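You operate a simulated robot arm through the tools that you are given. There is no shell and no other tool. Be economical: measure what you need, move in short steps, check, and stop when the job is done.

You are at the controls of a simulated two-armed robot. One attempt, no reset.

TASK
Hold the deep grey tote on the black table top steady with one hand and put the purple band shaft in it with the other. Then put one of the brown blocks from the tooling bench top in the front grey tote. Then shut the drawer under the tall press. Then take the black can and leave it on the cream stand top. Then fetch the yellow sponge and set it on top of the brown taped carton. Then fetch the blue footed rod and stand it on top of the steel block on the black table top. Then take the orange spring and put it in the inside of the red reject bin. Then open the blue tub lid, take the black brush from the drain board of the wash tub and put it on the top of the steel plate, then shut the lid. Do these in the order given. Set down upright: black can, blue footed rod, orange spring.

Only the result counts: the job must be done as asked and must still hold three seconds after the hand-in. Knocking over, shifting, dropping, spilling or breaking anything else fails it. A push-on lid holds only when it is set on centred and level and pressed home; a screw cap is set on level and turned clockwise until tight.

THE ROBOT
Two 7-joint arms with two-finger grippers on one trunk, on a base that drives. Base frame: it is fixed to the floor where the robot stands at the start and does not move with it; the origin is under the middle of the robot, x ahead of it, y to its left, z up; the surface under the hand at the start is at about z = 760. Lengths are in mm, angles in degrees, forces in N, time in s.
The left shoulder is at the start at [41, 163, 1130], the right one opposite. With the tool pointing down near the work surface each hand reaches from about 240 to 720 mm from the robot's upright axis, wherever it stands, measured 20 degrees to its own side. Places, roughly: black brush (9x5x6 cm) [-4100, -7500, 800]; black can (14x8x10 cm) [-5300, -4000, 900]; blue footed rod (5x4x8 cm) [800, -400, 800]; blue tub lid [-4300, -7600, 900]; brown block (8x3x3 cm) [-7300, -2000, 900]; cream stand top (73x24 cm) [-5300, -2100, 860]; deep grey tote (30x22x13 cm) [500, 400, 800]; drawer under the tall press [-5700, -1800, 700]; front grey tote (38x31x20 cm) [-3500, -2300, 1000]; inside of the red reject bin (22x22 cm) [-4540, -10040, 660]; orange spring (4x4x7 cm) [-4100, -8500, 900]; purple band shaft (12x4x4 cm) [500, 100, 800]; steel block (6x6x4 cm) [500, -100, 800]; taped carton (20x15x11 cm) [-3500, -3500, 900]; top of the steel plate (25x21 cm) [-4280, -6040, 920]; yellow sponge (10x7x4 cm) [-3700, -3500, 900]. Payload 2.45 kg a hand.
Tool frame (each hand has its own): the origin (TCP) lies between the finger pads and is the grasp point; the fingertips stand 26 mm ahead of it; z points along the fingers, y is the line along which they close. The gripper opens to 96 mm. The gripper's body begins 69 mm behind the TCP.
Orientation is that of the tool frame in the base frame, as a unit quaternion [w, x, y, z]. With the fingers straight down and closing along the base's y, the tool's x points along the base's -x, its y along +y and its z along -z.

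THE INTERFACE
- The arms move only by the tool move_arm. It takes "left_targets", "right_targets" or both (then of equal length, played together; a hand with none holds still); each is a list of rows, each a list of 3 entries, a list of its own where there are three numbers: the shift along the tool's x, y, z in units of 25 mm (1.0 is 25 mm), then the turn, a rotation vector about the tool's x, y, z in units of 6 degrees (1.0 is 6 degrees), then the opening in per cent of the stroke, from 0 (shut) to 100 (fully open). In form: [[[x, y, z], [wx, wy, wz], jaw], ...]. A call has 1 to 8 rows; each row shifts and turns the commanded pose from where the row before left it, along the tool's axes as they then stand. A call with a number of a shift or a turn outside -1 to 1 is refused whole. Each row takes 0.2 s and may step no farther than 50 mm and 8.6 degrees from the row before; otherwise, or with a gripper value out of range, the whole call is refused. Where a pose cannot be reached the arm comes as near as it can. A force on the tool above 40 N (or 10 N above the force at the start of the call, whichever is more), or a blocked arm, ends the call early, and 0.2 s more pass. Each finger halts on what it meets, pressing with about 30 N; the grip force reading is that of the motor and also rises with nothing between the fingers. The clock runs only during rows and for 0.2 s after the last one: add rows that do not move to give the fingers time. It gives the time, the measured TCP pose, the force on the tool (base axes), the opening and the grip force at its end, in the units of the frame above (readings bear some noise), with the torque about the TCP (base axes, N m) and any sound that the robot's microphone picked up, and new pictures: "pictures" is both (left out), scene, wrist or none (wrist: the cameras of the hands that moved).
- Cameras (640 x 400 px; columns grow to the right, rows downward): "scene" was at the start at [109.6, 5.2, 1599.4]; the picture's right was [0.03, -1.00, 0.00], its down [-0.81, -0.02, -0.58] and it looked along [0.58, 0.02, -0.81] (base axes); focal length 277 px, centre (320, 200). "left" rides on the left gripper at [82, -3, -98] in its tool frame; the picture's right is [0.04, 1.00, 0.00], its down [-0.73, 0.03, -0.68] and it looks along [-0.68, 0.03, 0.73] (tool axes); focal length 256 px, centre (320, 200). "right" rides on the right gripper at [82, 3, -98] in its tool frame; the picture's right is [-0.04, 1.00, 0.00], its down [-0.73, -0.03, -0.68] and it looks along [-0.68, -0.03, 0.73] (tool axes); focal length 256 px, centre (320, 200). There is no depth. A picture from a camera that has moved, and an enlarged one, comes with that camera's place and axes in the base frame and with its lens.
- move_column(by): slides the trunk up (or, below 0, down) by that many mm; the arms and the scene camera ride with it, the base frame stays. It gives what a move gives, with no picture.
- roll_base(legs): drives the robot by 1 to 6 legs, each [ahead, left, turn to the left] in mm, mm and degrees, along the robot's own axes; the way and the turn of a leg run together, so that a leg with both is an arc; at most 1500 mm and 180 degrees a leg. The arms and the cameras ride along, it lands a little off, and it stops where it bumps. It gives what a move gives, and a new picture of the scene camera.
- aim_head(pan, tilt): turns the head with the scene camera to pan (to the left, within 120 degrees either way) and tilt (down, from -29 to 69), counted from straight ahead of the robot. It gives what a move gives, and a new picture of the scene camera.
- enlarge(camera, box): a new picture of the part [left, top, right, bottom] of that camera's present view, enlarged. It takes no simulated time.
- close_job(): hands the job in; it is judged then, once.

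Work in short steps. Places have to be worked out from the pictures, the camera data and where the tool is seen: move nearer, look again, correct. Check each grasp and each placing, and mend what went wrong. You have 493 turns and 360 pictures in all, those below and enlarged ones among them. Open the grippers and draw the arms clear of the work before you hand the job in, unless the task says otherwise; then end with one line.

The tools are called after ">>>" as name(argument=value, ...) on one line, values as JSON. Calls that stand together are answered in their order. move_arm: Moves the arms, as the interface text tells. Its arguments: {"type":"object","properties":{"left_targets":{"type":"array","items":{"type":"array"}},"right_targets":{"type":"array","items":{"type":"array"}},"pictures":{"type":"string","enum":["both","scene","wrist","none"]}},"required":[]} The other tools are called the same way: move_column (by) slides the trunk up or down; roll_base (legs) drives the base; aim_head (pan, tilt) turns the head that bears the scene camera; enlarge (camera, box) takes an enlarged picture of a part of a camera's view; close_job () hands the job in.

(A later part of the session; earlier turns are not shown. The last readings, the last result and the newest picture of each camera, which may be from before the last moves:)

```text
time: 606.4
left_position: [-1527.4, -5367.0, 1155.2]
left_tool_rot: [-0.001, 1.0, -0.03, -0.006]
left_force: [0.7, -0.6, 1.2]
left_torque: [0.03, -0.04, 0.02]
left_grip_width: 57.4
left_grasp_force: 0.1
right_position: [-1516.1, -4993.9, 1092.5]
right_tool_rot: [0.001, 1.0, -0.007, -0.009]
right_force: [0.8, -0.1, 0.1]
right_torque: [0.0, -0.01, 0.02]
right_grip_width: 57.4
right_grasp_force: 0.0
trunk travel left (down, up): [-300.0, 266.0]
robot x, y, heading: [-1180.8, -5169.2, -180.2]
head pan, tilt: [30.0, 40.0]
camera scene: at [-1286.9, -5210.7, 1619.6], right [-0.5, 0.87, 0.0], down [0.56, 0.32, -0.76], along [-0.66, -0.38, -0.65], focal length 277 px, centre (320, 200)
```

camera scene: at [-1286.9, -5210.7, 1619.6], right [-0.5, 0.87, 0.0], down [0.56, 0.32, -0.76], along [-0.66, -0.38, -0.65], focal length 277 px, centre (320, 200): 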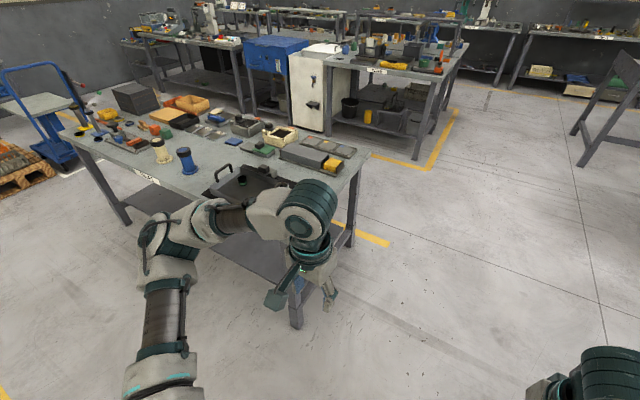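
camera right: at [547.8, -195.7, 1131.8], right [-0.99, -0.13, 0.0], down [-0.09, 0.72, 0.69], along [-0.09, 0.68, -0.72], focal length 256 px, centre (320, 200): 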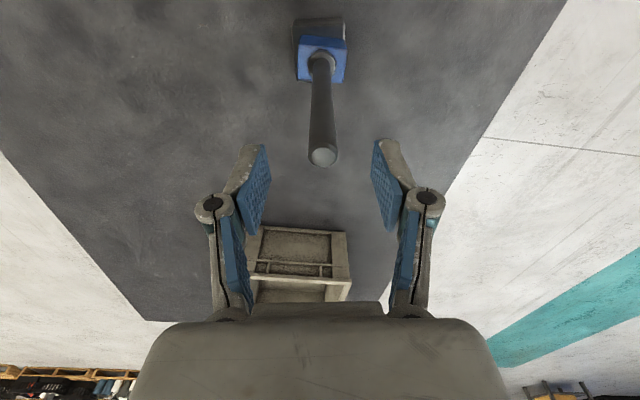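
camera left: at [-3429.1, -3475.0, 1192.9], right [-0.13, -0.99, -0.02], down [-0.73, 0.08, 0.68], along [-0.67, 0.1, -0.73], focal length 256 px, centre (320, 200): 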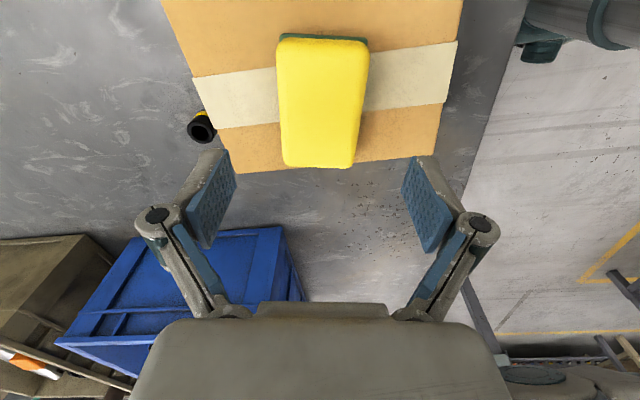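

The conveyor ends near y −4680 and table A starts near −5650, so y = −5168 passes fine. Continue west.

>>> roll_base(legs=[[1050, 0, 0], [1030, 0, 0], [0, 0, 90]])

>>> aim_head(pan=-15, tilt=20)

```text
time: 620.9
left_position: [-3112.6, -5534.1, 1155.9]
left_tool_rot: [0.004, 0.719, 0.695, -0.006]
left_force: [0.4, -0.1, 0.2]
left_torque: [-0.02, -0.01, -0.05]
left_grip_width: 57.7
left_grasp_force: 0.1
right_position: [-3485.4, -5531.5, 1092.1]
right_tool_rot: [0.008, 0.702, 0.712, -0.006]
right_force: [0.0, 0.5, -0.5]
right_torque: [0.0, 0.0, 0.06]
right_grip_width: 57.8
right_grasp_force: 0.0
trunk travel left (down, up): [-300.0, 266.0]
robot x, y, heading: [-3320.7, -5194.1, -88.5]
head pan, tilt: [30.0, 40.0]
camera scene: at [-3272.4, -5297.4, 1619.6], right [-0.85, -0.52, 0.0], down [-0.34, 0.55, -0.76], along [0.4, -0.65, -0.65], focal length 277 px, centre (320, 200)
```

scene: 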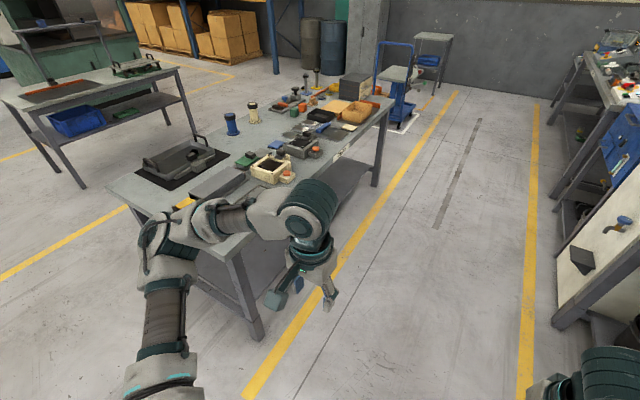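

```text
time: 622.0
left_position: [-3112.9, -5532.1, 1156.9]
left_tool_rot: [0.005, 0.719, 0.695, -0.005]
left_force: [0.4, -0.5, 0.1]
left_torque: [0.01, 0.0, 0.01]
left_grip_width: 57.5
left_grasp_force: 0.0
right_position: [-3485.7, -5529.2, 1093.3]
right_tool_rot: [0.009, 0.703, 0.711, -0.006]
right_force: [-0.3, 0.2, -0.9]
right_torque: [0.0, 0.01, 0.02]
right_grip_width: 57.5
right_grasp_force: 0.0
trunk travel left (down, up): [-300.0, 266.0]
robot x, y, heading: [-3314.9, -5193.1, -88.6]
head pan, tilt: [-15.0, 20.0]
camera scene: at [-3338.1, -5315.7, 1650.9], right [-0.97, 0.23, 0.0], down [0.08, 0.34, -0.94], along [-0.22, -0.91, -0.35], focal length 277 px, centre (320, 200)
```

scene: 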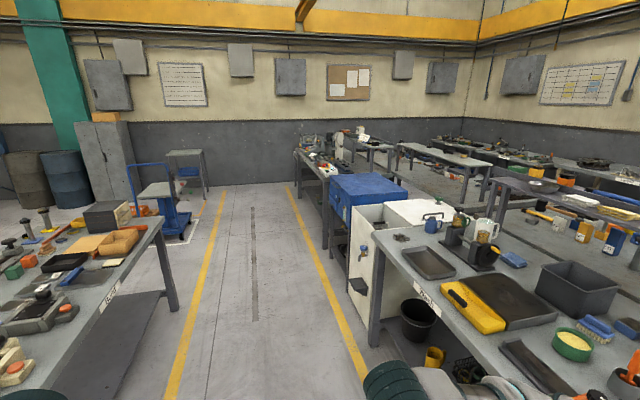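

A clear corridor runs south between the yellow lines. I'll drive down to y≈−8430 and turn to face the bench with the spring.

>>> roll_base(legs=[[0, 0, -1.4], [1100, 0, 0], [1100, 0, 0], [1040, 0, 0], [0, 0, -90]])

>>> aim_head(pan=0, tilt=35)

```text
time: 642.1
left_position: [-3633.6, -8647.0, 1157.2]
left_tool_rot: [-0.001, 1.0, -0.026, -0.007]
left_force: [-0.1, -0.5, -0.2]
left_torque: [-0.01, 0.0, -0.01]
left_grip_width: 57.6
left_grasp_force: 0.1
right_position: [-3624.8, -8273.8, 1094.8]
right_tool_rot: [0.002, 1.0, -0.003, -0.011]
right_force: [-0.1, -0.5, 0.3]
right_torque: [0.02, 0.03, -0.04]
right_grip_width: 57.6
right_grasp_force: 0.1
trunk travel left (down, up): [-300.0, 266.0]
robot x, y, heading: [-3290.2, -8448.6, -179.4]
head pan, tilt: [-15.0, 20.0]
camera scene: at [-3414.0, -8423.0, 1650.9], right [0.25, 0.97, 0.0], down [0.33, -0.09, -0.94], along [-0.91, 0.24, -0.35], focal length 277 px, centre (320, 200)
```

scene: 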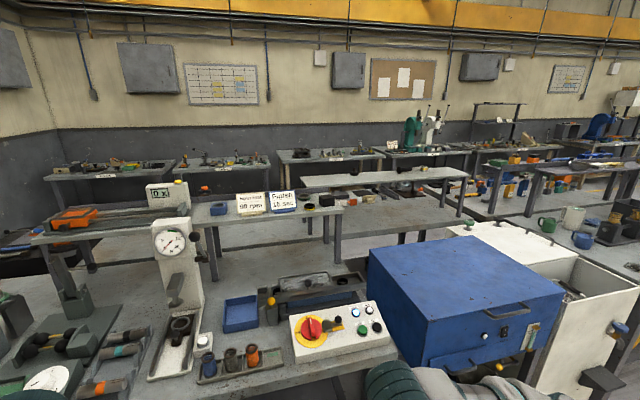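

```text
time: 642.9
left_position: [-3630.8, -8646.4, 1157.8]
left_tool_rot: [-0.001, 1.0, -0.025, -0.008]
left_force: [-0.2, 0.4, 0.8]
left_torque: [-0.01, 0.02, 0.04]
left_grip_width: 57.4
left_grasp_force: 0.2
right_position: [-3621.9, -8274.1, 1095.8]
right_tool_rot: [0.001, 1.0, -0.003, -0.012]
right_force: [0.4, 0.4, 0.3]
right_torque: [-0.01, -0.02, -0.02]
right_grip_width: 57.6
right_grasp_force: 0.0
trunk travel left (down, up): [-300.0, 266.0]
robot x, y, heading: [-3292.5, -8448.3, -179.6]
head pan, tilt: [0.0, 35.0]
camera scene: at [-3411.5, -8446.7, 1627.2], right [-0.01, 1.0, 0.0], down [0.58, 0.0, -0.82], along [-0.82, -0.01, -0.58], focal length 277 px, centre (320, 200)
```

scene: 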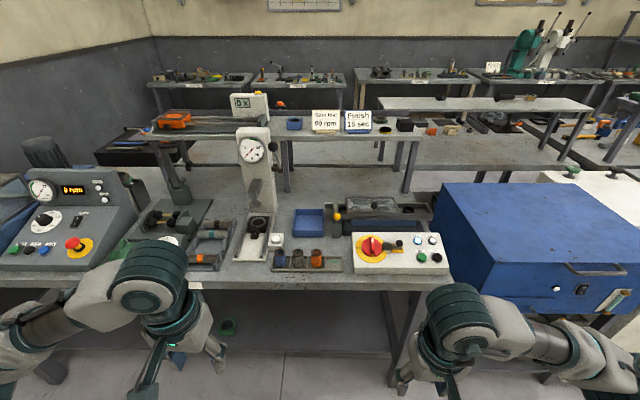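

The orange spring is in a small tray among others. Zooming in.

>>> enlarge(camera="scene", box=[240, 200, 360, 290])

```text
4.44 times, centred on (300, 245) of scene
camera zoom: at [-3411.5, -8446.7, 1627.2], right [-0.01, 1.0, 0.0], down [0.58, 0.0, -0.82], along [-0.82, -0.01, -0.58], focal length 1233 px, centre (409, 0)
```

zoom: 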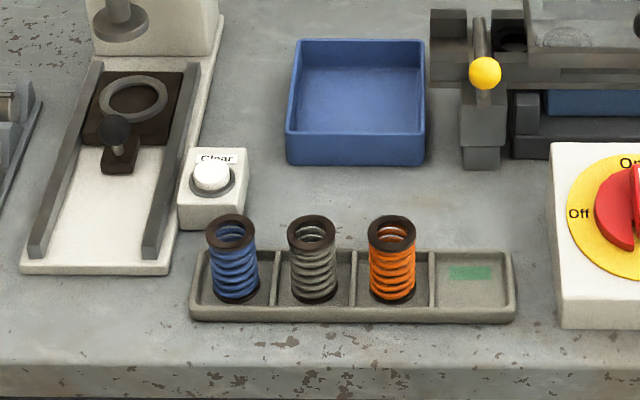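

The orange spring stands upright at about (−4080, −8467); the compartment on its right is empty. I'll drive closer (robot x≈−3680) and use the left hand.

>>> roll_base(legs=[[385, 0, -0.4]])

>>> move_arm(left_targets=[[[0, -0.9, 0], [0, 0.1, -0.4], 60], [[0, -0.9, 0], [0, 0, -0.2], 60], [[0, -0.9, 0], [0, 0, 0], 60], [[0, -0.9, 0], [0, 0, 0], 60], [[0, -0.9, 0], [0, 0, 0], 60], [[0, -0.9, 0], [0, 0, 0], 60], [[0, -0.9, 0], [0, 0, 0], 60], [[0, 0, 0], [0, 0, 0], 60]], pictures="wrist")

```text
time: 645.3
left_position: [-4017.6, -8646.6, 1158.0]
left_tool_rot: [0.0, 1.0, -0.029, -0.008]
left_force: [0.0, 0.5, -1.1]
left_torque: [-0.04, -0.02, 0.02]
left_grip_width: 57.6
left_grasp_force: 0.0
right_position: [-4005.9, -8272.6, 1095.0]
right_tool_rot: [0.002, 1.0, -0.007, -0.013]
right_force: [-0.5, 0.0, 0.2]
right_torque: [0.02, 0.0, 0.03]
right_grip_width: 57.7
right_grasp_force: 0.1
trunk travel left (down, up): [-300.0, 266.0]
robot x, y, heading: [-3673.0, -8448.2, -180.0]
head pan, tilt: [0.0, 35.0]
camera scene: at [-3795.7, -8447.9, 1627.2], right [0.0, 1.0, 0.0], down [0.58, 0.0, -0.82], along [-0.82, 0.0, -0.58], focal length 277 px, centre (320, 200)
```

scene: 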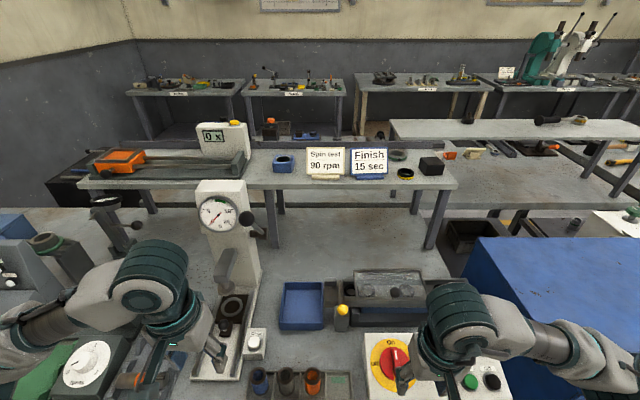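

```text
time: 647.1
left_position: [-4012.6, -8486.7, 1159.7]
left_tool_rot: [0.001, 1.0, 0.003, -0.005]
left_force: [0.5, 0.1, -0.8]
left_torque: [-0.01, 0.01, 0.01]
left_grip_width: 57.5
left_grasp_force: 0.2
right_position: [-4003.7, -8270.9, 1095.7]
right_tool_rot: [0.002, 1.0, -0.006, -0.013]
right_force: [0.4, 0.0, 0.4]
right_torque: [0.03, 0.01, -0.01]
right_grip_width: 57.8
right_grasp_force: 0.1
trunk travel left (down, up): [-300.0, 266.0]
robot x, y, heading: [-3675.6, -8448.9, -179.8]
head pan, tilt: [0.0, 35.0]
camera left: at [-3928.5, -8483.2, 1258.2], right [0.04, -1.0, 0.0], down [-0.73, -0.03, 0.69], along [-0.69, -0.03, -0.73], focal length 256 px, centre (320, 200)
```

left: 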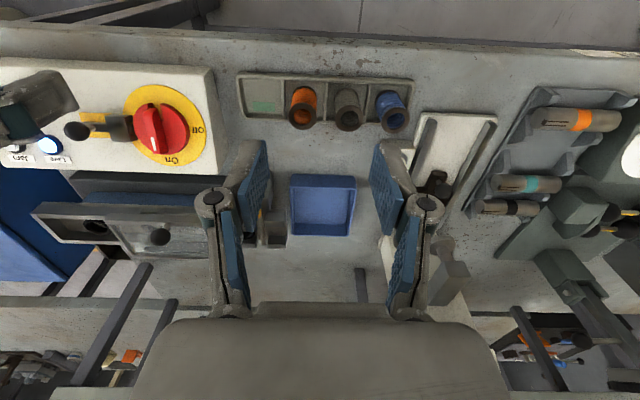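

The spring's top ring is at about (−4082, −8465, 937), with the grey neighbour 60 mm toward −y. I'll come over it to TCP z≈990 and check alignment.

>>> move_arm(left_targets=[[[-0.92, -0.29, 0.5], [0, 0, 0], 58], [[-0.92, -0.29, 0.8], [0, 0, 0], 56], [[-0.92, -0.29, 0.9], [0, 0, 0], 56], [[0, 0, 1], [0, 0, 0], 56], [[0, 0, 1], [0, 0, 0], 56], [[0, 0, 1], [0, 0, 0], 56], [[0, 0, 1], [0, 0, 0], 56], [[0, 0, 0.6], [0, 0, 0], 56]], pictures="wrist")

```text
time: 648.9
left_position: [-4082.9, -8467.1, 988.7]
left_tool_rot: [0.0, 1.0, 0.002, -0.005]
left_force: [0.3, 0.4, 0.0]
left_torque: [0.01, -0.04, 0.01]
left_grip_width: 53.7
left_grasp_force: 0.0
right_position: [-4002.3, -8272.4, 1096.7]
right_tool_rot: [0.002, 1.0, -0.007, -0.014]
right_force: [-0.6, -0.1, -0.6]
right_torque: [0.02, 0.01, 0.04]
right_grip_width: 57.5
right_grasp_force: 0.0
trunk travel left (down, up): [-300.0, 266.0]
robot x, y, heading: [-3675.3, -8447.9, -180.0]
head pan, tilt: [0.0, 35.0]
camera left: at [-4000.6, -8463.8, 1086.9], right [0.04, -1.0, 0.0], down [-0.73, -0.03, 0.69], along [-0.68, -0.03, -0.73], focal length 256 px, centre (320, 200)
```

left: 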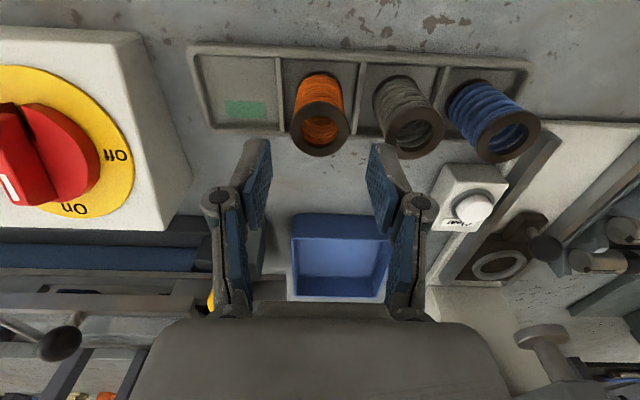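

Aligned to within about 3 mm. I'll narrow to 48 mm and descend so the tips reach about 30 mm below the top.

>>> move_arm(left_targets=[[[0.1, 0, 0], [0, 0, 0], 50], [[0, 0, 0.6], [0, 0, 0], 50], [[0, 0, 0.6], [0, 0, 0], 50], [[0, 0, 0.6], [0, 0, 0], 50], [[0, 0, 0.5], [0, 0, 0], 50], [[0, 0, 0], [0, 0, 0], 50]], pictures="wrist")

```text
time: 650.3
left_position: [-4080.4, -8466.6, 932.5]
left_tool_rot: [0.0, 1.0, 0.001, -0.004]
left_force: [-0.7, 0.0, -0.1]
left_torque: [0.02, -0.03, 0.03]
left_grip_width: 48.2
left_grasp_force: 0.0
right_position: [-4003.2, -8271.5, 1096.0]
right_tool_rot: [0.002, 1.0, -0.007, -0.013]
right_force: [-0.5, -0.8, 0.1]
right_torque: [0.04, -0.03, -0.03]
right_grip_width: 57.6
right_grasp_force: 0.1
trunk travel left (down, up): [-300.0, 266.0]
robot x, y, heading: [-3675.9, -8448.7, -179.9]
head pan, tilt: [0.0, 35.0]
camera left: at [-3997.9, -8463.2, 1030.1], right [0.04, -1.0, 0.0], down [-0.73, -0.03, 0.69], along [-0.68, -0.03, -0.73], focal length 256 px, centre (320, 200)
```

left: 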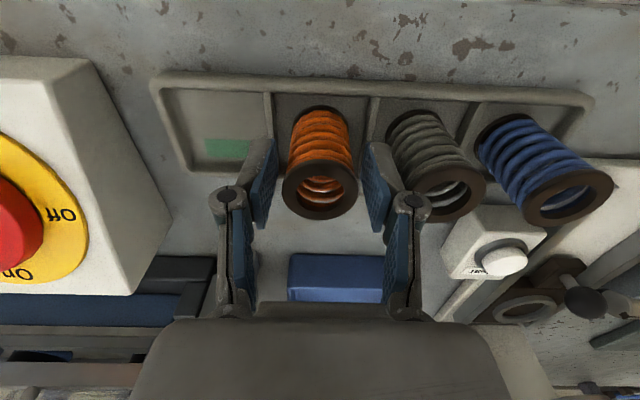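

The spring is between the pads. A little lower, then close.

>>> move_arm(left_targets=[[[0, 0, 0.25], [0, 0, 0], 50], [[0, 0, 0], [0, 0, 0], 50], [[0, 0, 0], [0, 0, 0], 20], [[0, 0, 0], [0, 0, 0], 10], [[0, 0, 0], [0, 0, 0], 10], [[0, 0, 0], [0, 0, 0], 10]], pictures="wrist")

```text
time: 651.7
left_position: [-4081.6, -8466.9, 927.2]
left_tool_rot: [0.0, 1.0, 0.001, -0.005]
left_force: [-1.0, 0.6, 3.6]
left_torque: [-0.01, 0.04, -0.02]
left_grip_width: 36.5
left_grasp_force: 30.0
right_position: [-4002.9, -8270.6, 1096.9]
right_tool_rot: [0.003, 1.0, -0.007, -0.013]
right_force: [-1.0, -0.7, -0.2]
right_torque: [0.02, -0.01, -0.05]
right_grip_width: 57.5
right_grasp_force: 0.2
trunk travel left (down, up): [-300.0, 266.0]
robot x, y, heading: [-3676.8, -8450.4, -180.3]
head pan, tilt: [0.0, 35.0]
camera left: at [-3997.9, -8463.4, 1024.5], right [0.04, -1.0, 0.0], down [-0.73, -0.03, 0.69], along [-0.69, -0.03, -0.73], focal length 256 px, centre (320, 200)
```

left: 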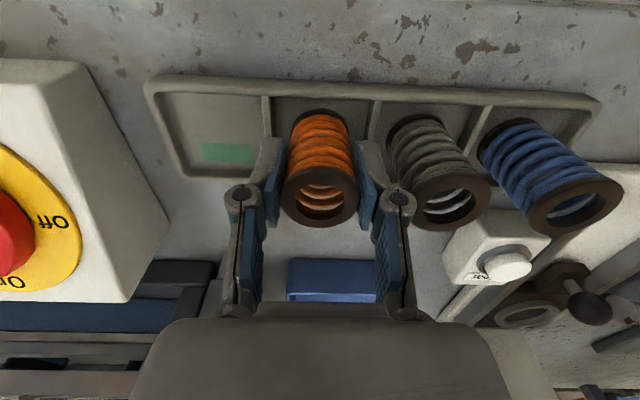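

Gripped at 36.5 mm. Lift straight up, then retract.

>>> move_arm(left_targets=[[[0, 0, -0.5], [0, 0, 0], 10], [[0, 0, -0.9], [0, 0, 0], 10], [[0, 0, -0.9], [0, 0, 0], 10], [[0, 0, -1], [0, 0, 0], 10], [[0, 0, -1], [0, 0, 0], 10], [[0, 0, -1], [0, 0, 0], 10], [[0, 0, -1], [0, 0, 0], 10], [[0, 0, -1], [0, 0, 0], 10]], pictures="wrist")

>>> aim_head(pan=50, tilt=20)

```text
time: 653.5
left_position: [-4083.0, -8465.5, 1108.2]
left_tool_rot: [-0.001, 1.0, 0.001, -0.005]
left_force: [0.6, -1.1, 0.1]
left_torque: [0.01, -0.01, 0.0]
left_grip_width: 36.7
left_grasp_force: 30.2
right_position: [-4003.6, -8271.2, 1096.6]
right_tool_rot: [0.003, 1.0, -0.007, -0.013]
right_force: [0.4, 0.3, -1.1]
right_torque: [-0.02, 0.0, 0.03]
right_grip_width: 57.7
right_grasp_force: 0.1
trunk travel left (down, up): [-300.0, 266.0]
robot x, y, heading: [-3671.0, -8452.2, -180.2]
head pan, tilt: [0.0, 35.0]
camera left: at [-3999.2, -8463.6, 1207.2], right [0.04, -1.0, 0.0], down [-0.73, -0.03, 0.69], along [-0.69, -0.03, -0.73], focal length 256 px, centre (320, 200)
```

left: 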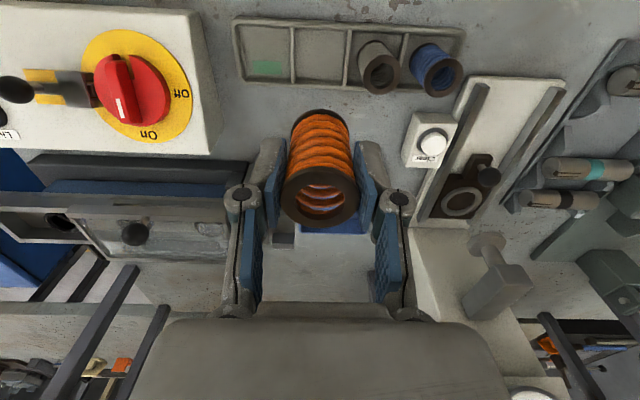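

```text
time: 654.7
left_position: [-4082.6, -8466.4, 1107.7]
left_tool_rot: [0.001, 1.0, 0.002, -0.005]
left_force: [-0.4, 0.2, -1.1]
left_torque: [-0.02, 0.0, 0.03]
left_grip_width: 36.7
left_grasp_force: 30.0
right_position: [-4003.5, -8272.5, 1095.6]
right_tool_rot: [0.003, 1.0, -0.006, -0.014]
right_force: [0.4, -0.5, -0.8]
right_torque: [-0.02, 0.02, 0.02]
right_grip_width: 57.8
right_grasp_force: 0.1
trunk travel left (down, up): [-300.0, 266.0]
robot x, y, heading: [-3677.7, -8446.0, -180.1]
head pan, tilt: [50.0, 20.0]
camera scene: at [-3769.3, -8516.8, 1651.0], right [-0.77, 0.64, 0.0], down [0.22, 0.26, -0.94], along [-0.6, -0.72, -0.34], focal length 277 px, centre (320, 200)
```

scene: 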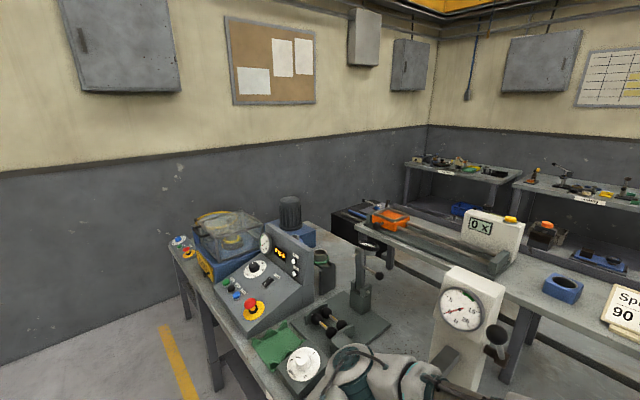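

Spring held. The red bin is beyond the bench's south end, so I'll back off, go south and face west there.

>>> move_arm(left_targets=[[[0.9, 0.5, 0], [0, 0, 0], 10], [[0.5, 0.5, 0], [0, 0, 0], 10], [[0, 0.5, 0], [0, 0, 0], 10], [[0, 0.5, 0], [0, 0, 0], 10], [[0, 0.5, 0], [0, 0, 0], 10]], pictures="none")

>>> roll_base(legs=[[-400, 0, 0], [0, 0, 90], [850, 0, 0], [850, 0, 0], [0, 0, -90]])

>>> aim_head(pan=10, tilt=35)

```text
time: 655.9
left_position: [-4045.2, -8529.7, 1108.3]
left_tool_rot: [0.0, 1.0, 0.002, -0.004]
left_force: [0.5, 0.0, -1.0]
left_torque: [0.01, -0.01, 0.01]
left_grip_width: 37.0
left_grasp_force: 29.8
right_position: [-4001.6, -8272.7, 1097.1]
right_tool_rot: [0.001, 1.0, -0.007, -0.013]
right_force: [0.2, -0.5, -0.3]
right_torque: [-0.03, 0.04, 0.02]
right_grip_width: 57.9
right_grasp_force: 0.0
trunk travel left (down, up): [-300.0, 266.0]
robot x, y, heading: [-3674.7, -8451.7, -180.2]
head pan, tilt: [50.0, 20.0]
```

```text
time: 674.2
left_position: [-3701.6, -10203.9, 1107.8]
left_tool_rot: [0.001, 1.0, -0.02, -0.005]
left_force: [-0.5, 0.5, -0.7]
left_torque: [-0.02, -0.01, -0.04]
left_grip_width: 36.9
left_grasp_force: 30.1
right_position: [-3647.6, -9950.2, 1096.0]
right_tool_rot: [0.001, 1.0, -0.028, -0.013]
right_force: [0.6, -0.2, 0.2]
right_torque: [-0.03, 0.02, -0.02]
right_grip_width: 57.5
right_grasp_force: 0.1
trunk travel left (down, up): [-300.0, 266.0]
robot x, y, heading: [-3327.6, -10140.5, 177.5]
head pan, tilt: [50.0, 20.0]
camera scene: at [-3424.6, -10205.8, 1651.0], right [-0.74, 0.68, 0.0], down [0.23, 0.25, -0.94], along [-0.63, -0.69, -0.34], focal length 277 px, centre (320, 200)
```

scene: 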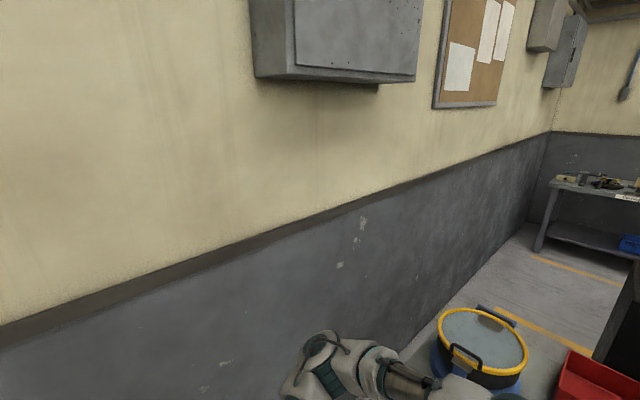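

```text
time: 675.3
left_position: [-3698.8, -10205.3, 1109.3]
left_tool_rot: [0.001, 1.0, -0.02, -0.006]
left_force: [-1.1, -0.2, -0.4]
left_torque: [-0.01, -0.03, 0.03]
left_grip_width: 36.8
left_grasp_force: 30.4
right_position: [-3643.5, -9948.9, 1097.9]
right_tool_rot: [0.003, 0.999, -0.029, -0.015]
right_force: [-0.6, 1.0, 0.3]
right_torque: [-0.03, 0.0, 0.02]
right_grip_width: 57.6
right_grasp_force: 0.1
trunk travel left (down, up): [-300.0, 266.0]
robot x, y, heading: [-3327.7, -10142.5, 177.3]
head pan, tilt: [10.0, 35.0]
camera scene: at [-3449.0, -10148.3, 1627.1], right [-0.13, 0.99, 0.0], down [0.57, 0.07, -0.82], along [-0.81, -0.11, -0.58], focal length 277 px, centre (320, 200)
```

scene: 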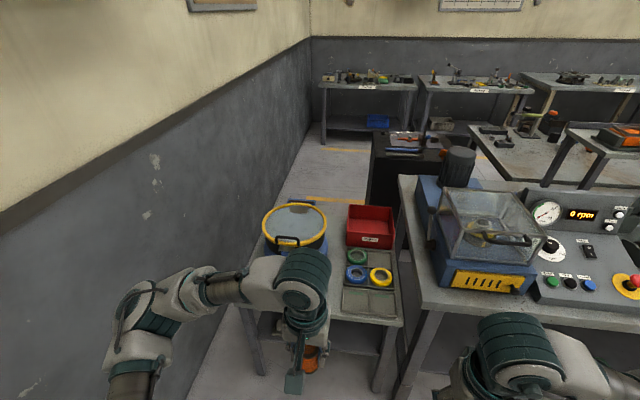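

The red bin sits on a low table in the corner. I'll zoom in to check it.

>>> enlarge(camera="scene", box=[240, 180, 440, 340])

```text
2.50 times, centred on (340, 260) of scene
camera zoom: at [-3449.0, -10148.3, 1627.1], right [-0.13, 0.99, 0.0], down [0.57, 0.07, -0.82], along [-0.81, -0.11, -0.58], focal length 693 px, centre (270, 50)
```

zoom: 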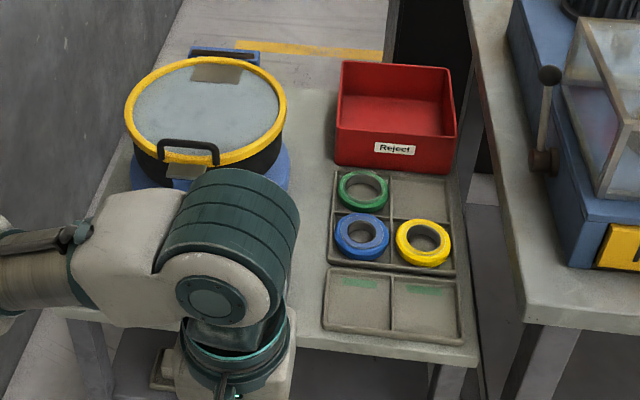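

The bin spans x −4654..−4443, y −10157..−9925, rim z≈747, floor ≈655. I'll raise the right hand out of the way, then move up with the robot turned so the left shoulder leads.

>>> move_arm(right_targets=[[[0, 0, -1], [0, 0, 0], 60], [[0, 0, -1], [0, 0, 0], 60], [[0, 0, -1], [0, 0, 0], 60], [[0, 0, -1], [0, 0, 0], 60], [[0, 0, -1], [0, 0, 0], 60], [[0, 0, -1], [0, 0, 0], 60]], pictures="none")

>>> roll_base(legs=[[0, 0, 5], [452, 0, 0], [0, 0, -24]])

>>> aim_head(pan=15, tilt=50)

```text
time: 676.7
left_position: [-3698.8, -10205.2, 1108.3]
left_tool_rot: [0.0, 1.0, -0.021, -0.006]
left_force: [0.2, 0.3, -0.7]
left_torque: [0.01, 0.0, 0.0]
left_grip_width: 36.8
left_grasp_force: 29.9
right_position: [-3638.4, -9949.3, 1250.3]
right_tool_rot: [0.001, 0.999, -0.029, -0.014]
right_force: [1.1, 0.3, 0.1]
right_torque: [-0.02, 0.0, 0.0]
right_grip_width: 57.7
right_grasp_force: 0.0
trunk travel left (down, up): [-300.0, 266.0]
robot x, y, heading: [-3325.4, -10140.3, 177.5]
head pan, tilt: [10.0, 35.0]
```

```text
time: 681.1
left_position: [-4150.7, -10106.2, 1109.8]
left_tool_rot: [-0.002, 0.984, -0.181, -0.005]
left_force: [0.0, -0.1, 0.3]
left_torque: [0.01, 0.03, 0.0]
left_grip_width: 36.6
left_grasp_force: 29.9
right_position: [-4012.4, -9881.1, 1248.7]
right_tool_rot: [-0.002, 0.982, -0.189, -0.014]
right_force: [-0.7, -0.6, 0.1]
right_torque: [-0.01, -0.01, 0.02]
right_grip_width: 57.7
right_grasp_force: 0.1
trunk travel left (down, up): [-300.0, 266.0]
robot x, y, heading: [-3780.9, -10162.4, 159.1]
head pan, tilt: [10.0, 35.0]
camera scene: at [-3895.7, -10132.1, 1627.0], right [0.19, 0.98, 0.0], down [0.57, -0.11, -0.82], along [-0.8, 0.16, -0.58], focal length 277 px, centre (320, 200)
```

scene: 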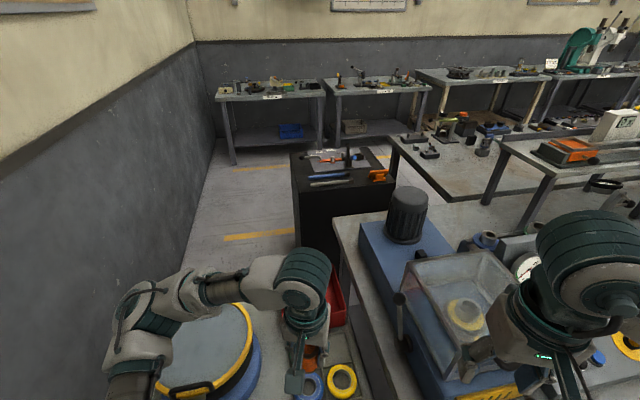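

```text
time: 681.9
left_position: [-4146.7, -10105.6, 1109.7]
left_tool_rot: [-0.002, 0.984, -0.181, -0.006]
left_force: [-0.7, -1.0, -0.7]
left_torque: [0.01, -0.02, -0.03]
left_grip_width: 36.8
left_grasp_force: 30.2
right_position: [-4009.1, -9884.2, 1249.2]
right_tool_rot: [0.0, 0.982, -0.189, -0.017]
right_force: [0.6, 0.7, 0.1]
right_torque: [0.0, -0.03, -0.01]
right_grip_width: 57.9
right_grasp_force: 0.1
trunk travel left (down, up): [-300.0, 266.0]
robot x, y, heading: [-3777.3, -10160.0, 159.1]
head pan, tilt: [15.0, 50.0]
camera scene: at [-3885.4, -10140.6, 1605.4], right [0.1, 0.99, 0.0], down [0.76, -0.08, -0.64], along [-0.64, 0.07, -0.77], focal length 277 px, centre (320, 200)
```

scene: 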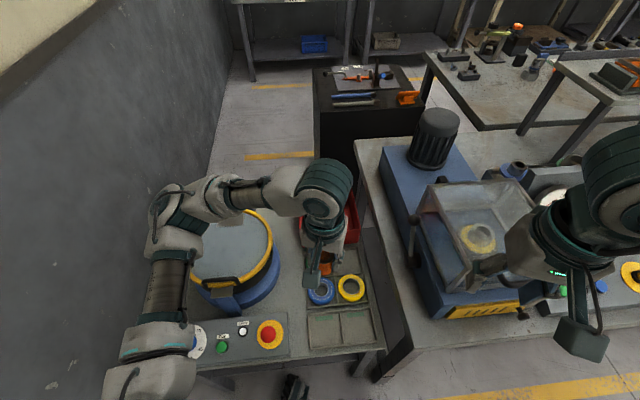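

Lowering the trunk 150 mm for a better low reach, then extending the spring toward the bin at a safe height.

>>> move_column(by=-150)

>>> move_arm(left_targets=[[[-0.96, 0.19, 0], [0, 0, 0], 10], [[-0.96, 0.19, 0], [0, 0, 0], 10], [[-0.96, 0.19, 0], [0, 0, 0], 10], [[-0.96, 0.19, 0], [0, 0, 0], 10], [[-0.96, 0.19, 0], [0, 0, 0], 10], [[-0.96, 0.19, 0], [0, 0, 0], 10], [[-0.96, 0.19, 0], [0, 0, 0], 10], [[-0.96, 0.19, 0], [0, 0, 0], 10]], pictures="wrist")

```text
time: 683.6
left_position: [-4145.6, -10105.3, 960.2]
left_tool_rot: [-0.002, 0.983, -0.181, -0.009]
left_force: [-0.5, 0.3, -0.3]
left_torque: [0.03, 0.01, 0.0]
left_grip_width: 36.9
left_grasp_force: 29.9
right_position: [-4005.8, -9881.7, 1099.5]
right_tool_rot: [-0.001, 0.982, -0.189, -0.018]
right_force: [-0.1, -0.8, 0.6]
right_torque: [0.04, 0.01, 0.01]
right_grip_width: 57.9
right_grasp_force: 0.1
trunk travel left (down, up): [-150.0, 416.0]
robot x, y, heading: [-3777.7, -10161.3, 159.2]
head pan, tilt: [15.0, 50.0]
```

```text
time: 685.4
left_position: [-4339.2, -10073.1, 961.0]
left_tool_rot: [-0.002, 0.983, -0.181, -0.007]
left_force: [-0.2, -0.2, -0.9]
left_torque: [0.01, -0.02, 0.01]
left_grip_width: 36.5
left_grasp_force: 29.4
right_position: [-4008.1, -9880.8, 1097.6]
right_tool_rot: [0.0, 0.982, -0.189, -0.016]
right_force: [0.3, 0.3, 0.7]
right_torque: [0.01, -0.03, 0.03]
right_grip_width: 57.5
right_grasp_force: 0.0
trunk travel left (down, up): [-150.0, 416.0]
robot x, y, heading: [-3775.8, -10159.0, 158.9]
head pan, tilt: [15.0, 50.0]
camera left: at [-4260.2, -10099.4, 1059.1], right [-0.32, -0.95, 0.0], down [-0.69, 0.23, 0.69], along [-0.65, 0.22, -0.73], focal length 256 px, centre (320, 200)
```

left: 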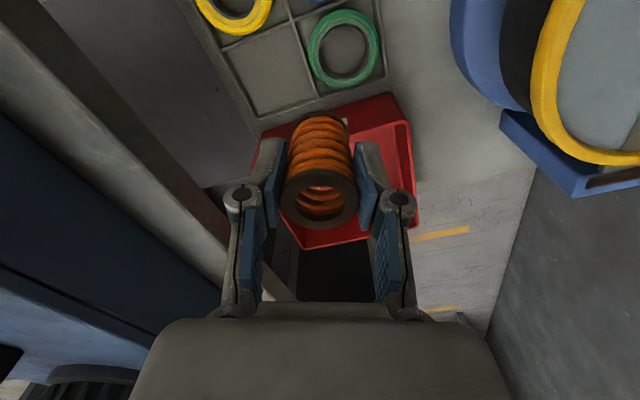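

The bin matches my estimate. I'll continue to (−4490, −10050).

>>> move_arm(left_targets=[[[-0.95, 0.2, 0], [0, 0, 0], 10], [[-0.95, 0.2, 0], [0, 0, 0], 10], [[-0.95, 0.2, 0], [0, 0, 0], 10], [[-0.95, 0.2, 0], [0, 0, 0], 10], [[-0.95, 0.2, 0], [0, 0, 0], 10], [[-0.95, 0.2, 0], [0, 0, 0], 10], [[-0.3, 0.09, 0], [0, 0, 0], 10]], pictures="none")

>>> move_arm(left_targets=[[[0, 0, 1], [0, 0, 0], 10], [[0, 0, 1], [0, 0, 0], 10], [[0, 0, 1], [0, 0, 0], 10], [[0, 0, 1], [0, 0, 0], 10]], pictures="wrist")

```text
time: 687.0
left_position: [-4493.1, -10046.3, 966.3]
left_tool_rot: [-0.001, 0.983, -0.182, -0.007]
left_force: [-0.9, -0.3, -0.5]
left_torque: [-0.01, 0.02, 0.01]
left_grip_width: 36.7
left_grasp_force: 30.4
right_position: [-4007.5, -9880.0, 1098.5]
right_tool_rot: [0.0, 0.982, -0.189, -0.018]
right_force: [0.1, 0.0, -0.4]
right_torque: [-0.01, 0.03, 0.01]
right_grip_width: 57.7
right_grasp_force: 0.1
trunk travel left (down, up): [-150.0, 416.0]
robot x, y, heading: [-3777.6, -10158.8, 159.0]
head pan, tilt: [15.0, 50.0]
```

```text
time: 688.0
left_position: [-4494.9, -10047.2, 865.9]
left_tool_rot: [-0.001, 0.984, -0.18, -0.007]
left_force: [-0.2, -0.2, -0.3]
left_torque: [-0.01, 0.02, -0.02]
left_grip_width: 36.7
left_grasp_force: 30.4
right_position: [-4008.4, -9880.7, 1098.6]
right_tool_rot: [0.0, 0.982, -0.189, -0.016]
right_force: [-0.3, 0.6, -1.0]
right_torque: [0.0, -0.02, -0.02]
right_grip_width: 57.4
right_grasp_force: 0.1
trunk travel left (down, up): [-150.0, 416.0]
robot x, y, heading: [-3777.8, -10159.3, 159.1]
head pan, tilt: [15.0, 50.0]
camera left: at [-4414.1, -10074.4, 963.2], right [-0.32, -0.95, 0.0], down [-0.69, 0.23, 0.69], along [-0.65, 0.22, -0.72], focal length 256 px, centre (320, 200)
```

left: 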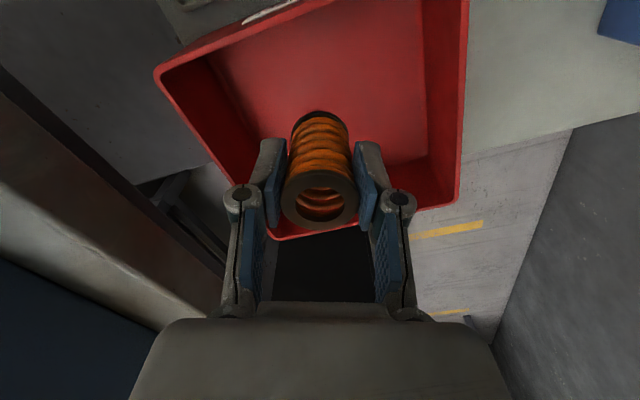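

Spring is over the bin's interior. Lower into it.

>>> move_arm(left_targets=[[[0, 0, 1], [0, 0, 0], 10], [[0, 0, 1], [0, 0, 0], 10], [[0, 0, 1], [0, 0, 0], 10], [[0, 0, 1], [0, 0, 0], 10], [[0, 0, 0.6], [0, 0, 0], 10], [[0, 0, 0.4], [0, 0, 0], 10], [[0, 0, 0], [0, 0, 0], 10]], pictures="none")

>>> move_arm(left_targets=[[[0, 0, 0.2], [0, 0, 0], 10], [[0, 0, 0.2], [0, 0, 0], 10], [[0, 0, 0], [0, 0, 0], 10]], pictures="wrist")

```text
time: 689.6
left_position: [-4495.5, -10047.1, 741.4]
left_tool_rot: [-0.001, 0.983, -0.181, -0.007]
left_force: [0.3, 0.7, -0.4]
left_torque: [-0.01, -0.01, 0.03]
left_grip_width: 36.6
left_grasp_force: 29.9
right_position: [-4007.6, -9881.3, 1099.6]
right_tool_rot: [-0.001, 0.982, -0.189, -0.017]
right_force: [-0.4, -1.5, 0.1]
right_torque: [0.03, 0.0, 0.01]
right_grip_width: 57.6
right_grasp_force: 0.1
trunk travel left (down, up): [-150.0, 416.0]
robot x, y, heading: [-3775.1, -10163.1, 158.7]
head pan, tilt: [15.0, 50.0]
```

```text
time: 690.4
left_position: [-4495.1, -10048.1, 729.6]
left_tool_rot: [-0.002, 0.984, -0.18, -0.007]
left_force: [-0.4, 0.4, -0.7]
left_torque: [-0.01, 0.0, 0.01]
left_grip_width: 36.7
left_grasp_force: 29.9
right_position: [-4007.5, -9880.9, 1098.3]
right_tool_rot: [-0.001, 0.982, -0.189, -0.016]
right_force: [-0.2, 0.2, 0.2]
right_torque: [0.0, 0.0, 0.0]
right_grip_width: 57.7
right_grasp_force: 0.0
trunk travel left (down, up): [-150.0, 416.0]
robot x, y, heading: [-3775.3, -10154.8, 159.0]
head pan, tilt: [15.0, 50.0]
camera left: at [-4415.7, -10074.3, 828.0], right [-0.32, -0.95, 0.0], down [-0.69, 0.23, 0.69], along [-0.65, 0.22, -0.72], focal length 256 px, centre (320, 200)
```

left: 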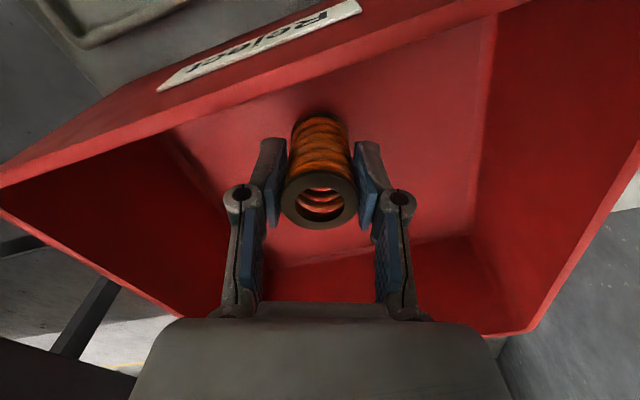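

Inside the bin, not touching yet. Continue in small steps.

>>> move_arm(left_targets=[[[0, 0, 0.16], [0, 0, 0], 10], [[0, 0, 0.16], [0, 0, 0], 10], [[0, 0, 0], [0, 0, 0], 10]], pictures="none")

>>> move_arm(left_targets=[[[0, 0, 0.12], [0, 0, 0], 10], [[0, 0, 0], [0, 0, 0], 10]], pictures="none")

>>> move_arm(left_targets=[[[0, 0, 0.12], [0, 0, 0], 10], [[0, 0, 0], [0, 0, 0], 10]], pictures="none")

```text
time: 691.2
left_position: [-4495.1, -10046.8, 721.6]
left_tool_rot: [-0.001, 0.984, -0.18, -0.007]
left_force: [-0.4, -0.9, -0.7]
left_torque: [-0.02, 0.01, 0.01]
left_grip_width: 36.6
left_grasp_force: 30.0
right_position: [-4006.6, -9881.4, 1098.2]
right_tool_rot: [0.0, 0.982, -0.189, -0.016]
right_force: [0.1, -0.4, 1.0]
right_torque: [0.0, -0.01, -0.03]
right_grip_width: 57.5
right_grasp_force: 0.0
trunk travel left (down, up): [-150.0, 416.0]
robot x, y, heading: [-3780.1, -10159.2, 158.8]
head pan, tilt: [15.0, 50.0]
```

```text
time: 691.8
left_position: [-4495.6, -10047.1, 720.4]
left_tool_rot: [-0.001, 0.984, -0.181, -0.007]
left_force: [-0.3, -0.1, -0.7]
left_torque: [0.01, 0.04, 0.02]
left_grip_width: 36.9
left_grasp_force: 30.0
right_position: [-4007.3, -9881.1, 1098.8]
right_tool_rot: [0.0, 0.982, -0.189, -0.016]
right_force: [-0.1, -0.2, 0.0]
right_torque: [0.03, -0.01, 0.04]
right_grip_width: 57.6
right_grasp_force: 0.0
trunk travel left (down, up): [-150.0, 416.0]
robot x, y, heading: [-3778.6, -10158.7, 159.1]
head pan, tilt: [15.0, 50.0]
```

```text
time: 692.4
left_position: [-4495.2, -10047.5, 717.8]
left_tool_rot: [-0.001, 0.984, -0.18, -0.008]
left_force: [-0.9, -1.2, 7.4]
left_torque: [-0.06, -0.02, -0.03]
left_grip_width: 36.7
left_grasp_force: 30.0
right_position: [-4007.2, -9882.2, 1099.1]
right_tool_rot: [-0.001, 0.982, -0.189, -0.016]
right_force: [-0.1, -0.9, 0.5]
right_torque: [0.02, 0.01, 0.0]
right_grip_width: 57.6
right_grasp_force: 0.1
trunk travel left (down, up): [-150.0, 416.0]
robot x, y, heading: [-3778.8, -10160.4, 159.0]
head pan, tilt: [15.0, 50.0]
```

Contact at z 718. Release gently and rise.

>>> move_arm(left_targets=[[[0, 0, 0], [0, 0, 0], 45], [[0, 0, 0], [0, 0, 0], 55], [[0, 0, 0], [0, 0, 0], 55], [[0, 0, -0.5], [0, 0, 0], 55], [[0, 0, -0.8], [0, 0, 0], 55], [[0, 0, -1], [0, 0, 0], 55], [[0, 0, -1], [0, 0, 0], 55], [[0, 0, -1], [0, 0, 0], 55]], pictures="wrist")

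```text
time: 694.2
left_position: [-4495.1, -10047.9, 826.1]
left_tool_rot: [-0.001, 0.983, -0.181, -0.008]
left_force: [-0.3, 1.0, 0.0]
left_torque: [0.02, 0.04, 0.03]
left_grip_width: 52.8
left_grasp_force: 0.0
right_position: [-4008.0, -9882.3, 1099.1]
right_tool_rot: [0.0, 0.982, -0.189, -0.016]
right_force: [-0.3, -0.9, -1.3]
right_torque: [0.01, 0.0, 0.03]
right_grip_width: 57.5
right_grasp_force: 0.0
trunk travel left (down, up): [-150.0, 416.0]
robot x, y, heading: [-3775.5, -10162.2, 159.1]
head pan, tilt: [15.0, 50.0]
camera left: at [-4414.3, -10074.7, 924.0], right [-0.32, -0.95, 0.0], down [-0.69, 0.23, 0.69], along [-0.65, 0.22, -0.72], focal length 256 px, centre (320, 200)
```

left: 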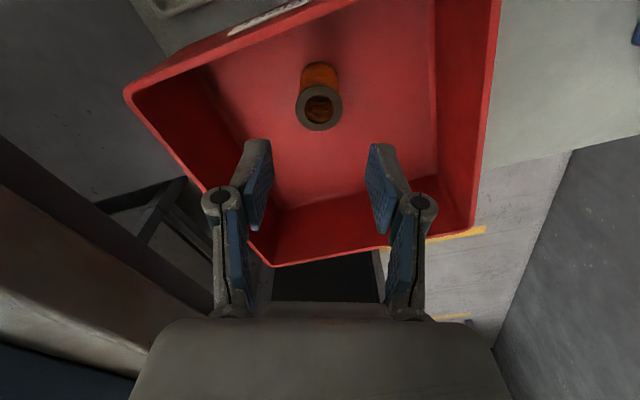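

The spring stands upright in the bin. I'll raise and retract the left hand, lift the trunk back up and back away.

>>> move_arm(left_targets=[[[0, 0, -1], [0, 0, 0], 55], [[0, 0, -1], [0, 0, 0], 55], [[0, 0, -1], [0, 0, 0], 55], [[0, 0, -1], [0, 0, 0], 55], [[1, 0, -1], [0, 0, 0], 55], [[1, 0, 0], [0, 0, 0], 55], [[1, 0, 0], [0, 0, 0], 55], [[1, 0, 0], [0, 0, 0], 55]], pictures="none")

>>> move_arm(left_targets=[[[1, 0, 0], [0, 0, 0], 55], [[1, 0, 0], [0, 0, 0], 55], [[1, 0, 0], [0, 0, 0], 55], [[1, 0, 0], [0, 0, 0], 55], [[1, 0, 0], [0, 0, 0], 55], [[1, 0, 0], [0, 0, 0], 55], [[1, 0, 0], [0, 0, 0], 55], [[1, 0, 0], [0, 0, 0], 55]], pictures="none")

>>> move_column(by=150)

>>> roll_base(legs=[[-450, 0, 0], [0, 0, -69], [1050, 0, 0], [1000, 0, 0]])

```text
time: 696.0
left_position: [-4398.7, -10086.0, 946.9]
left_tool_rot: [-0.001, 0.984, -0.18, -0.007]
left_force: [0.7, 0.6, 0.1]
left_torque: [-0.03, 0.03, -0.01]
left_grip_width: 52.5
left_grasp_force: 0.0
right_position: [-4007.7, -9882.4, 1098.8]
right_tool_rot: [-0.001, 0.982, -0.189, -0.017]
right_force: [-0.7, -0.6, 0.5]
right_torque: [-0.02, 0.01, 0.01]
right_grip_width: 57.9
right_grasp_force: 0.0
trunk travel left (down, up): [-150.0, 416.0]
robot x, y, heading: [-3778.4, -10158.1, 158.8]
head pan, tilt: [15.0, 50.0]
```

```text
time: 697.8
left_position: [-4210.7, -10155.2, 942.1]
left_tool_rot: [-0.002, 0.984, -0.18, -0.007]
left_force: [0.9, 0.6, 0.6]
left_torque: [-0.03, -0.03, -0.01]
left_grip_width: 52.8
left_grasp_force: 0.0
right_position: [-4007.6, -9881.8, 1099.1]
right_tool_rot: [-0.002, 0.982, -0.189, -0.016]
right_force: [-0.3, 0.0, -0.2]
right_torque: [0.0, 0.01, 0.01]
right_grip_width: 57.8
right_grasp_force: 0.0
trunk travel left (down, up): [-150.0, 416.0]
robot x, y, heading: [-3780.7, -10161.7, 158.9]
head pan, tilt: [15.0, 50.0]
```

```text
time: 699.6
left_position: [-4211.6, -10156.6, 1093.9]
left_tool_rot: [-0.001, 0.984, -0.18, -0.006]
left_force: [0.5, 0.5, -0.1]
left_torque: [0.0, -0.01, 0.0]
left_grip_width: 52.8
left_grasp_force: 0.0
right_position: [-4008.8, -9881.8, 1247.8]
right_tool_rot: [-0.001, 0.982, -0.189, -0.015]
right_force: [-0.4, 0.0, -0.2]
right_torque: [0.01, 0.02, -0.01]
right_grip_width: 57.8
right_grasp_force: 0.1
trunk travel left (down, up): [-300.0, 266.0]
robot x, y, heading: [-3782.6, -10161.4, 159.0]
head pan, tilt: [15.0, 50.0]
```

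```text
time: 715.1
left_position: [-3522.2, -7856.9, 1095.6]
left_tool_rot: [-0.005, 0.713, -0.701, -0.005]
left_force: [-0.2, 0.5, 0.6]
left_torque: [0.03, 0.02, -0.01]
left_grip_width: 53.0
left_grasp_force: 0.1
right_position: [-3191.1, -7943.2, 1249.5]
right_tool_rot: [0.011, -0.706, 0.708, 0.013]
right_force: [0.1, -0.7, 0.4]
right_torque: [0.0, -0.02, -0.02]
right_grip_width: 57.5
right_grasp_force: 0.1
trunk travel left (down, up): [-300.0, 266.0]
robot x, y, heading: [-3366.2, -8261.3, 90.7]
head pan, tilt: [15.0, 50.0]
camera scene: at [-3384.8, -8152.4, 1605.4], right [0.96, 0.27, 0.0], down [0.21, -0.74, -0.64], along [-0.17, 0.62, -0.77], focal length 277 px, centre (320, 200)
```

scene: 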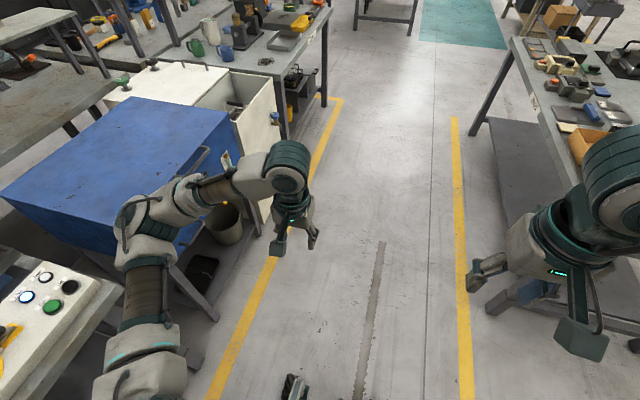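

The blue tub is ahead-left. I'll move to y≈−7560 and face it.

>>> roll_base(legs=[[700, 0, 0], [0, 0, 89.5]])

>>> aim_head(pan=0, tilt=42)

```text
time: 722.9
left_position: [-3776.9, -7710.2, 1096.8]
left_tool_rot: [0.0, 1.0, 0.014, -0.009]
left_force: [-0.4, -0.7, 0.0]
left_torque: [0.01, 0.01, 0.03]
left_grip_width: 53.0
left_grasp_force: 0.2
right_position: [-3694.8, -7379.2, 1250.1]
right_tool_rot: [0.003, 1.0, 0.007, -0.017]
right_force: [0.3, 0.4, -0.4]
right_torque: [0.01, -0.01, 0.0]
right_grip_width: 57.5
right_grasp_force: 0.1
trunk travel left (down, up): [-300.0, 266.0]
robot x, y, heading: [-3375.3, -7547.8, -178.3]
head pan, tilt: [15.0, 50.0]
camera scene: at [-3484.5, -7569.9, 1605.4], right [-0.28, 0.96, 0.0], down [0.74, 0.22, -0.64], along [-0.61, -0.18, -0.77], focal length 277 px, centre (320, 200)
```

scene: 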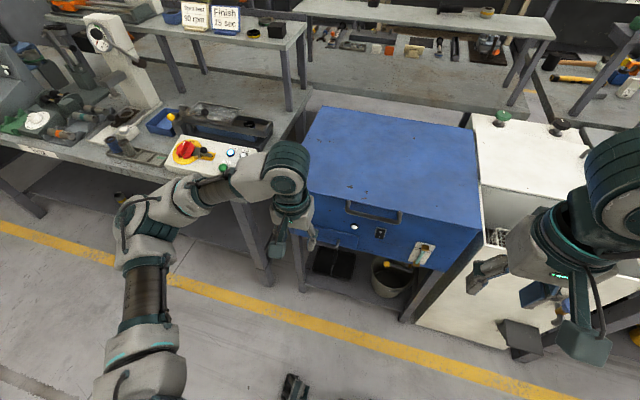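

```text
time: 723.6
left_position: [-3773.3, -7710.5, 1097.0]
left_tool_rot: [0.001, 1.0, 0.015, -0.011]
left_force: [-0.3, 0.3, 0.7]
left_torque: [0.05, 0.0, 0.02]
left_grip_width: 52.8
left_grasp_force: 0.0
right_position: [-3691.2, -7380.0, 1250.3]
right_tool_rot: [0.002, 1.0, 0.006, -0.019]
right_force: [-0.2, 0.6, 0.8]
right_torque: [-0.03, 0.01, 0.01]
right_grip_width: 58.0
right_grasp_force: 0.0
trunk travel left (down, up): [-300.0, 266.0]
robot x, y, heading: [-3376.1, -7547.4, -178.5]
head pan, tilt: [0.0, 42.0]
camera scene: at [-3494.0, -7550.5, 1616.6], right [-0.03, 1.0, 0.0], down [0.67, 0.02, -0.74], along [-0.74, -0.02, -0.67], focal length 277 px, centre (320, 200)
```

scene: 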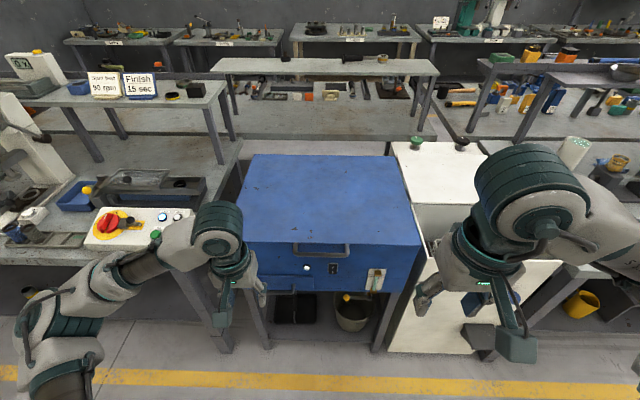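

Zooming in on the blue lid, its handle and the front.

>>> enlarge(camera="scene", box=[230, 140, 440, 310])

```text
2.35 times, centred on (335, 225) of scene
camera zoom: at [-3494.0, -7550.5, 1616.6], right [-0.03, 1.0, 0.0], down [0.67, 0.02, -0.74], along [-0.74, -0.02, -0.67], focal length 653 px, centre (285, 141)
```

zoom: 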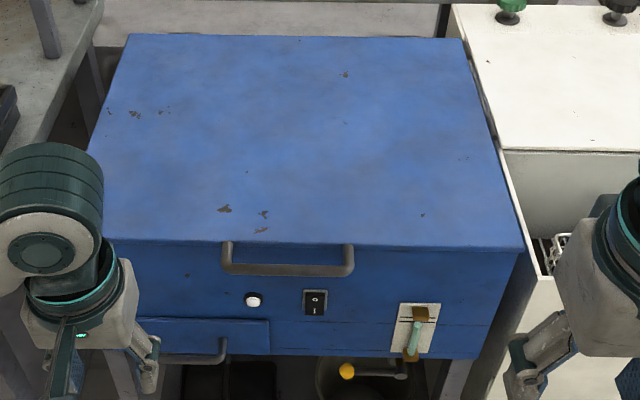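

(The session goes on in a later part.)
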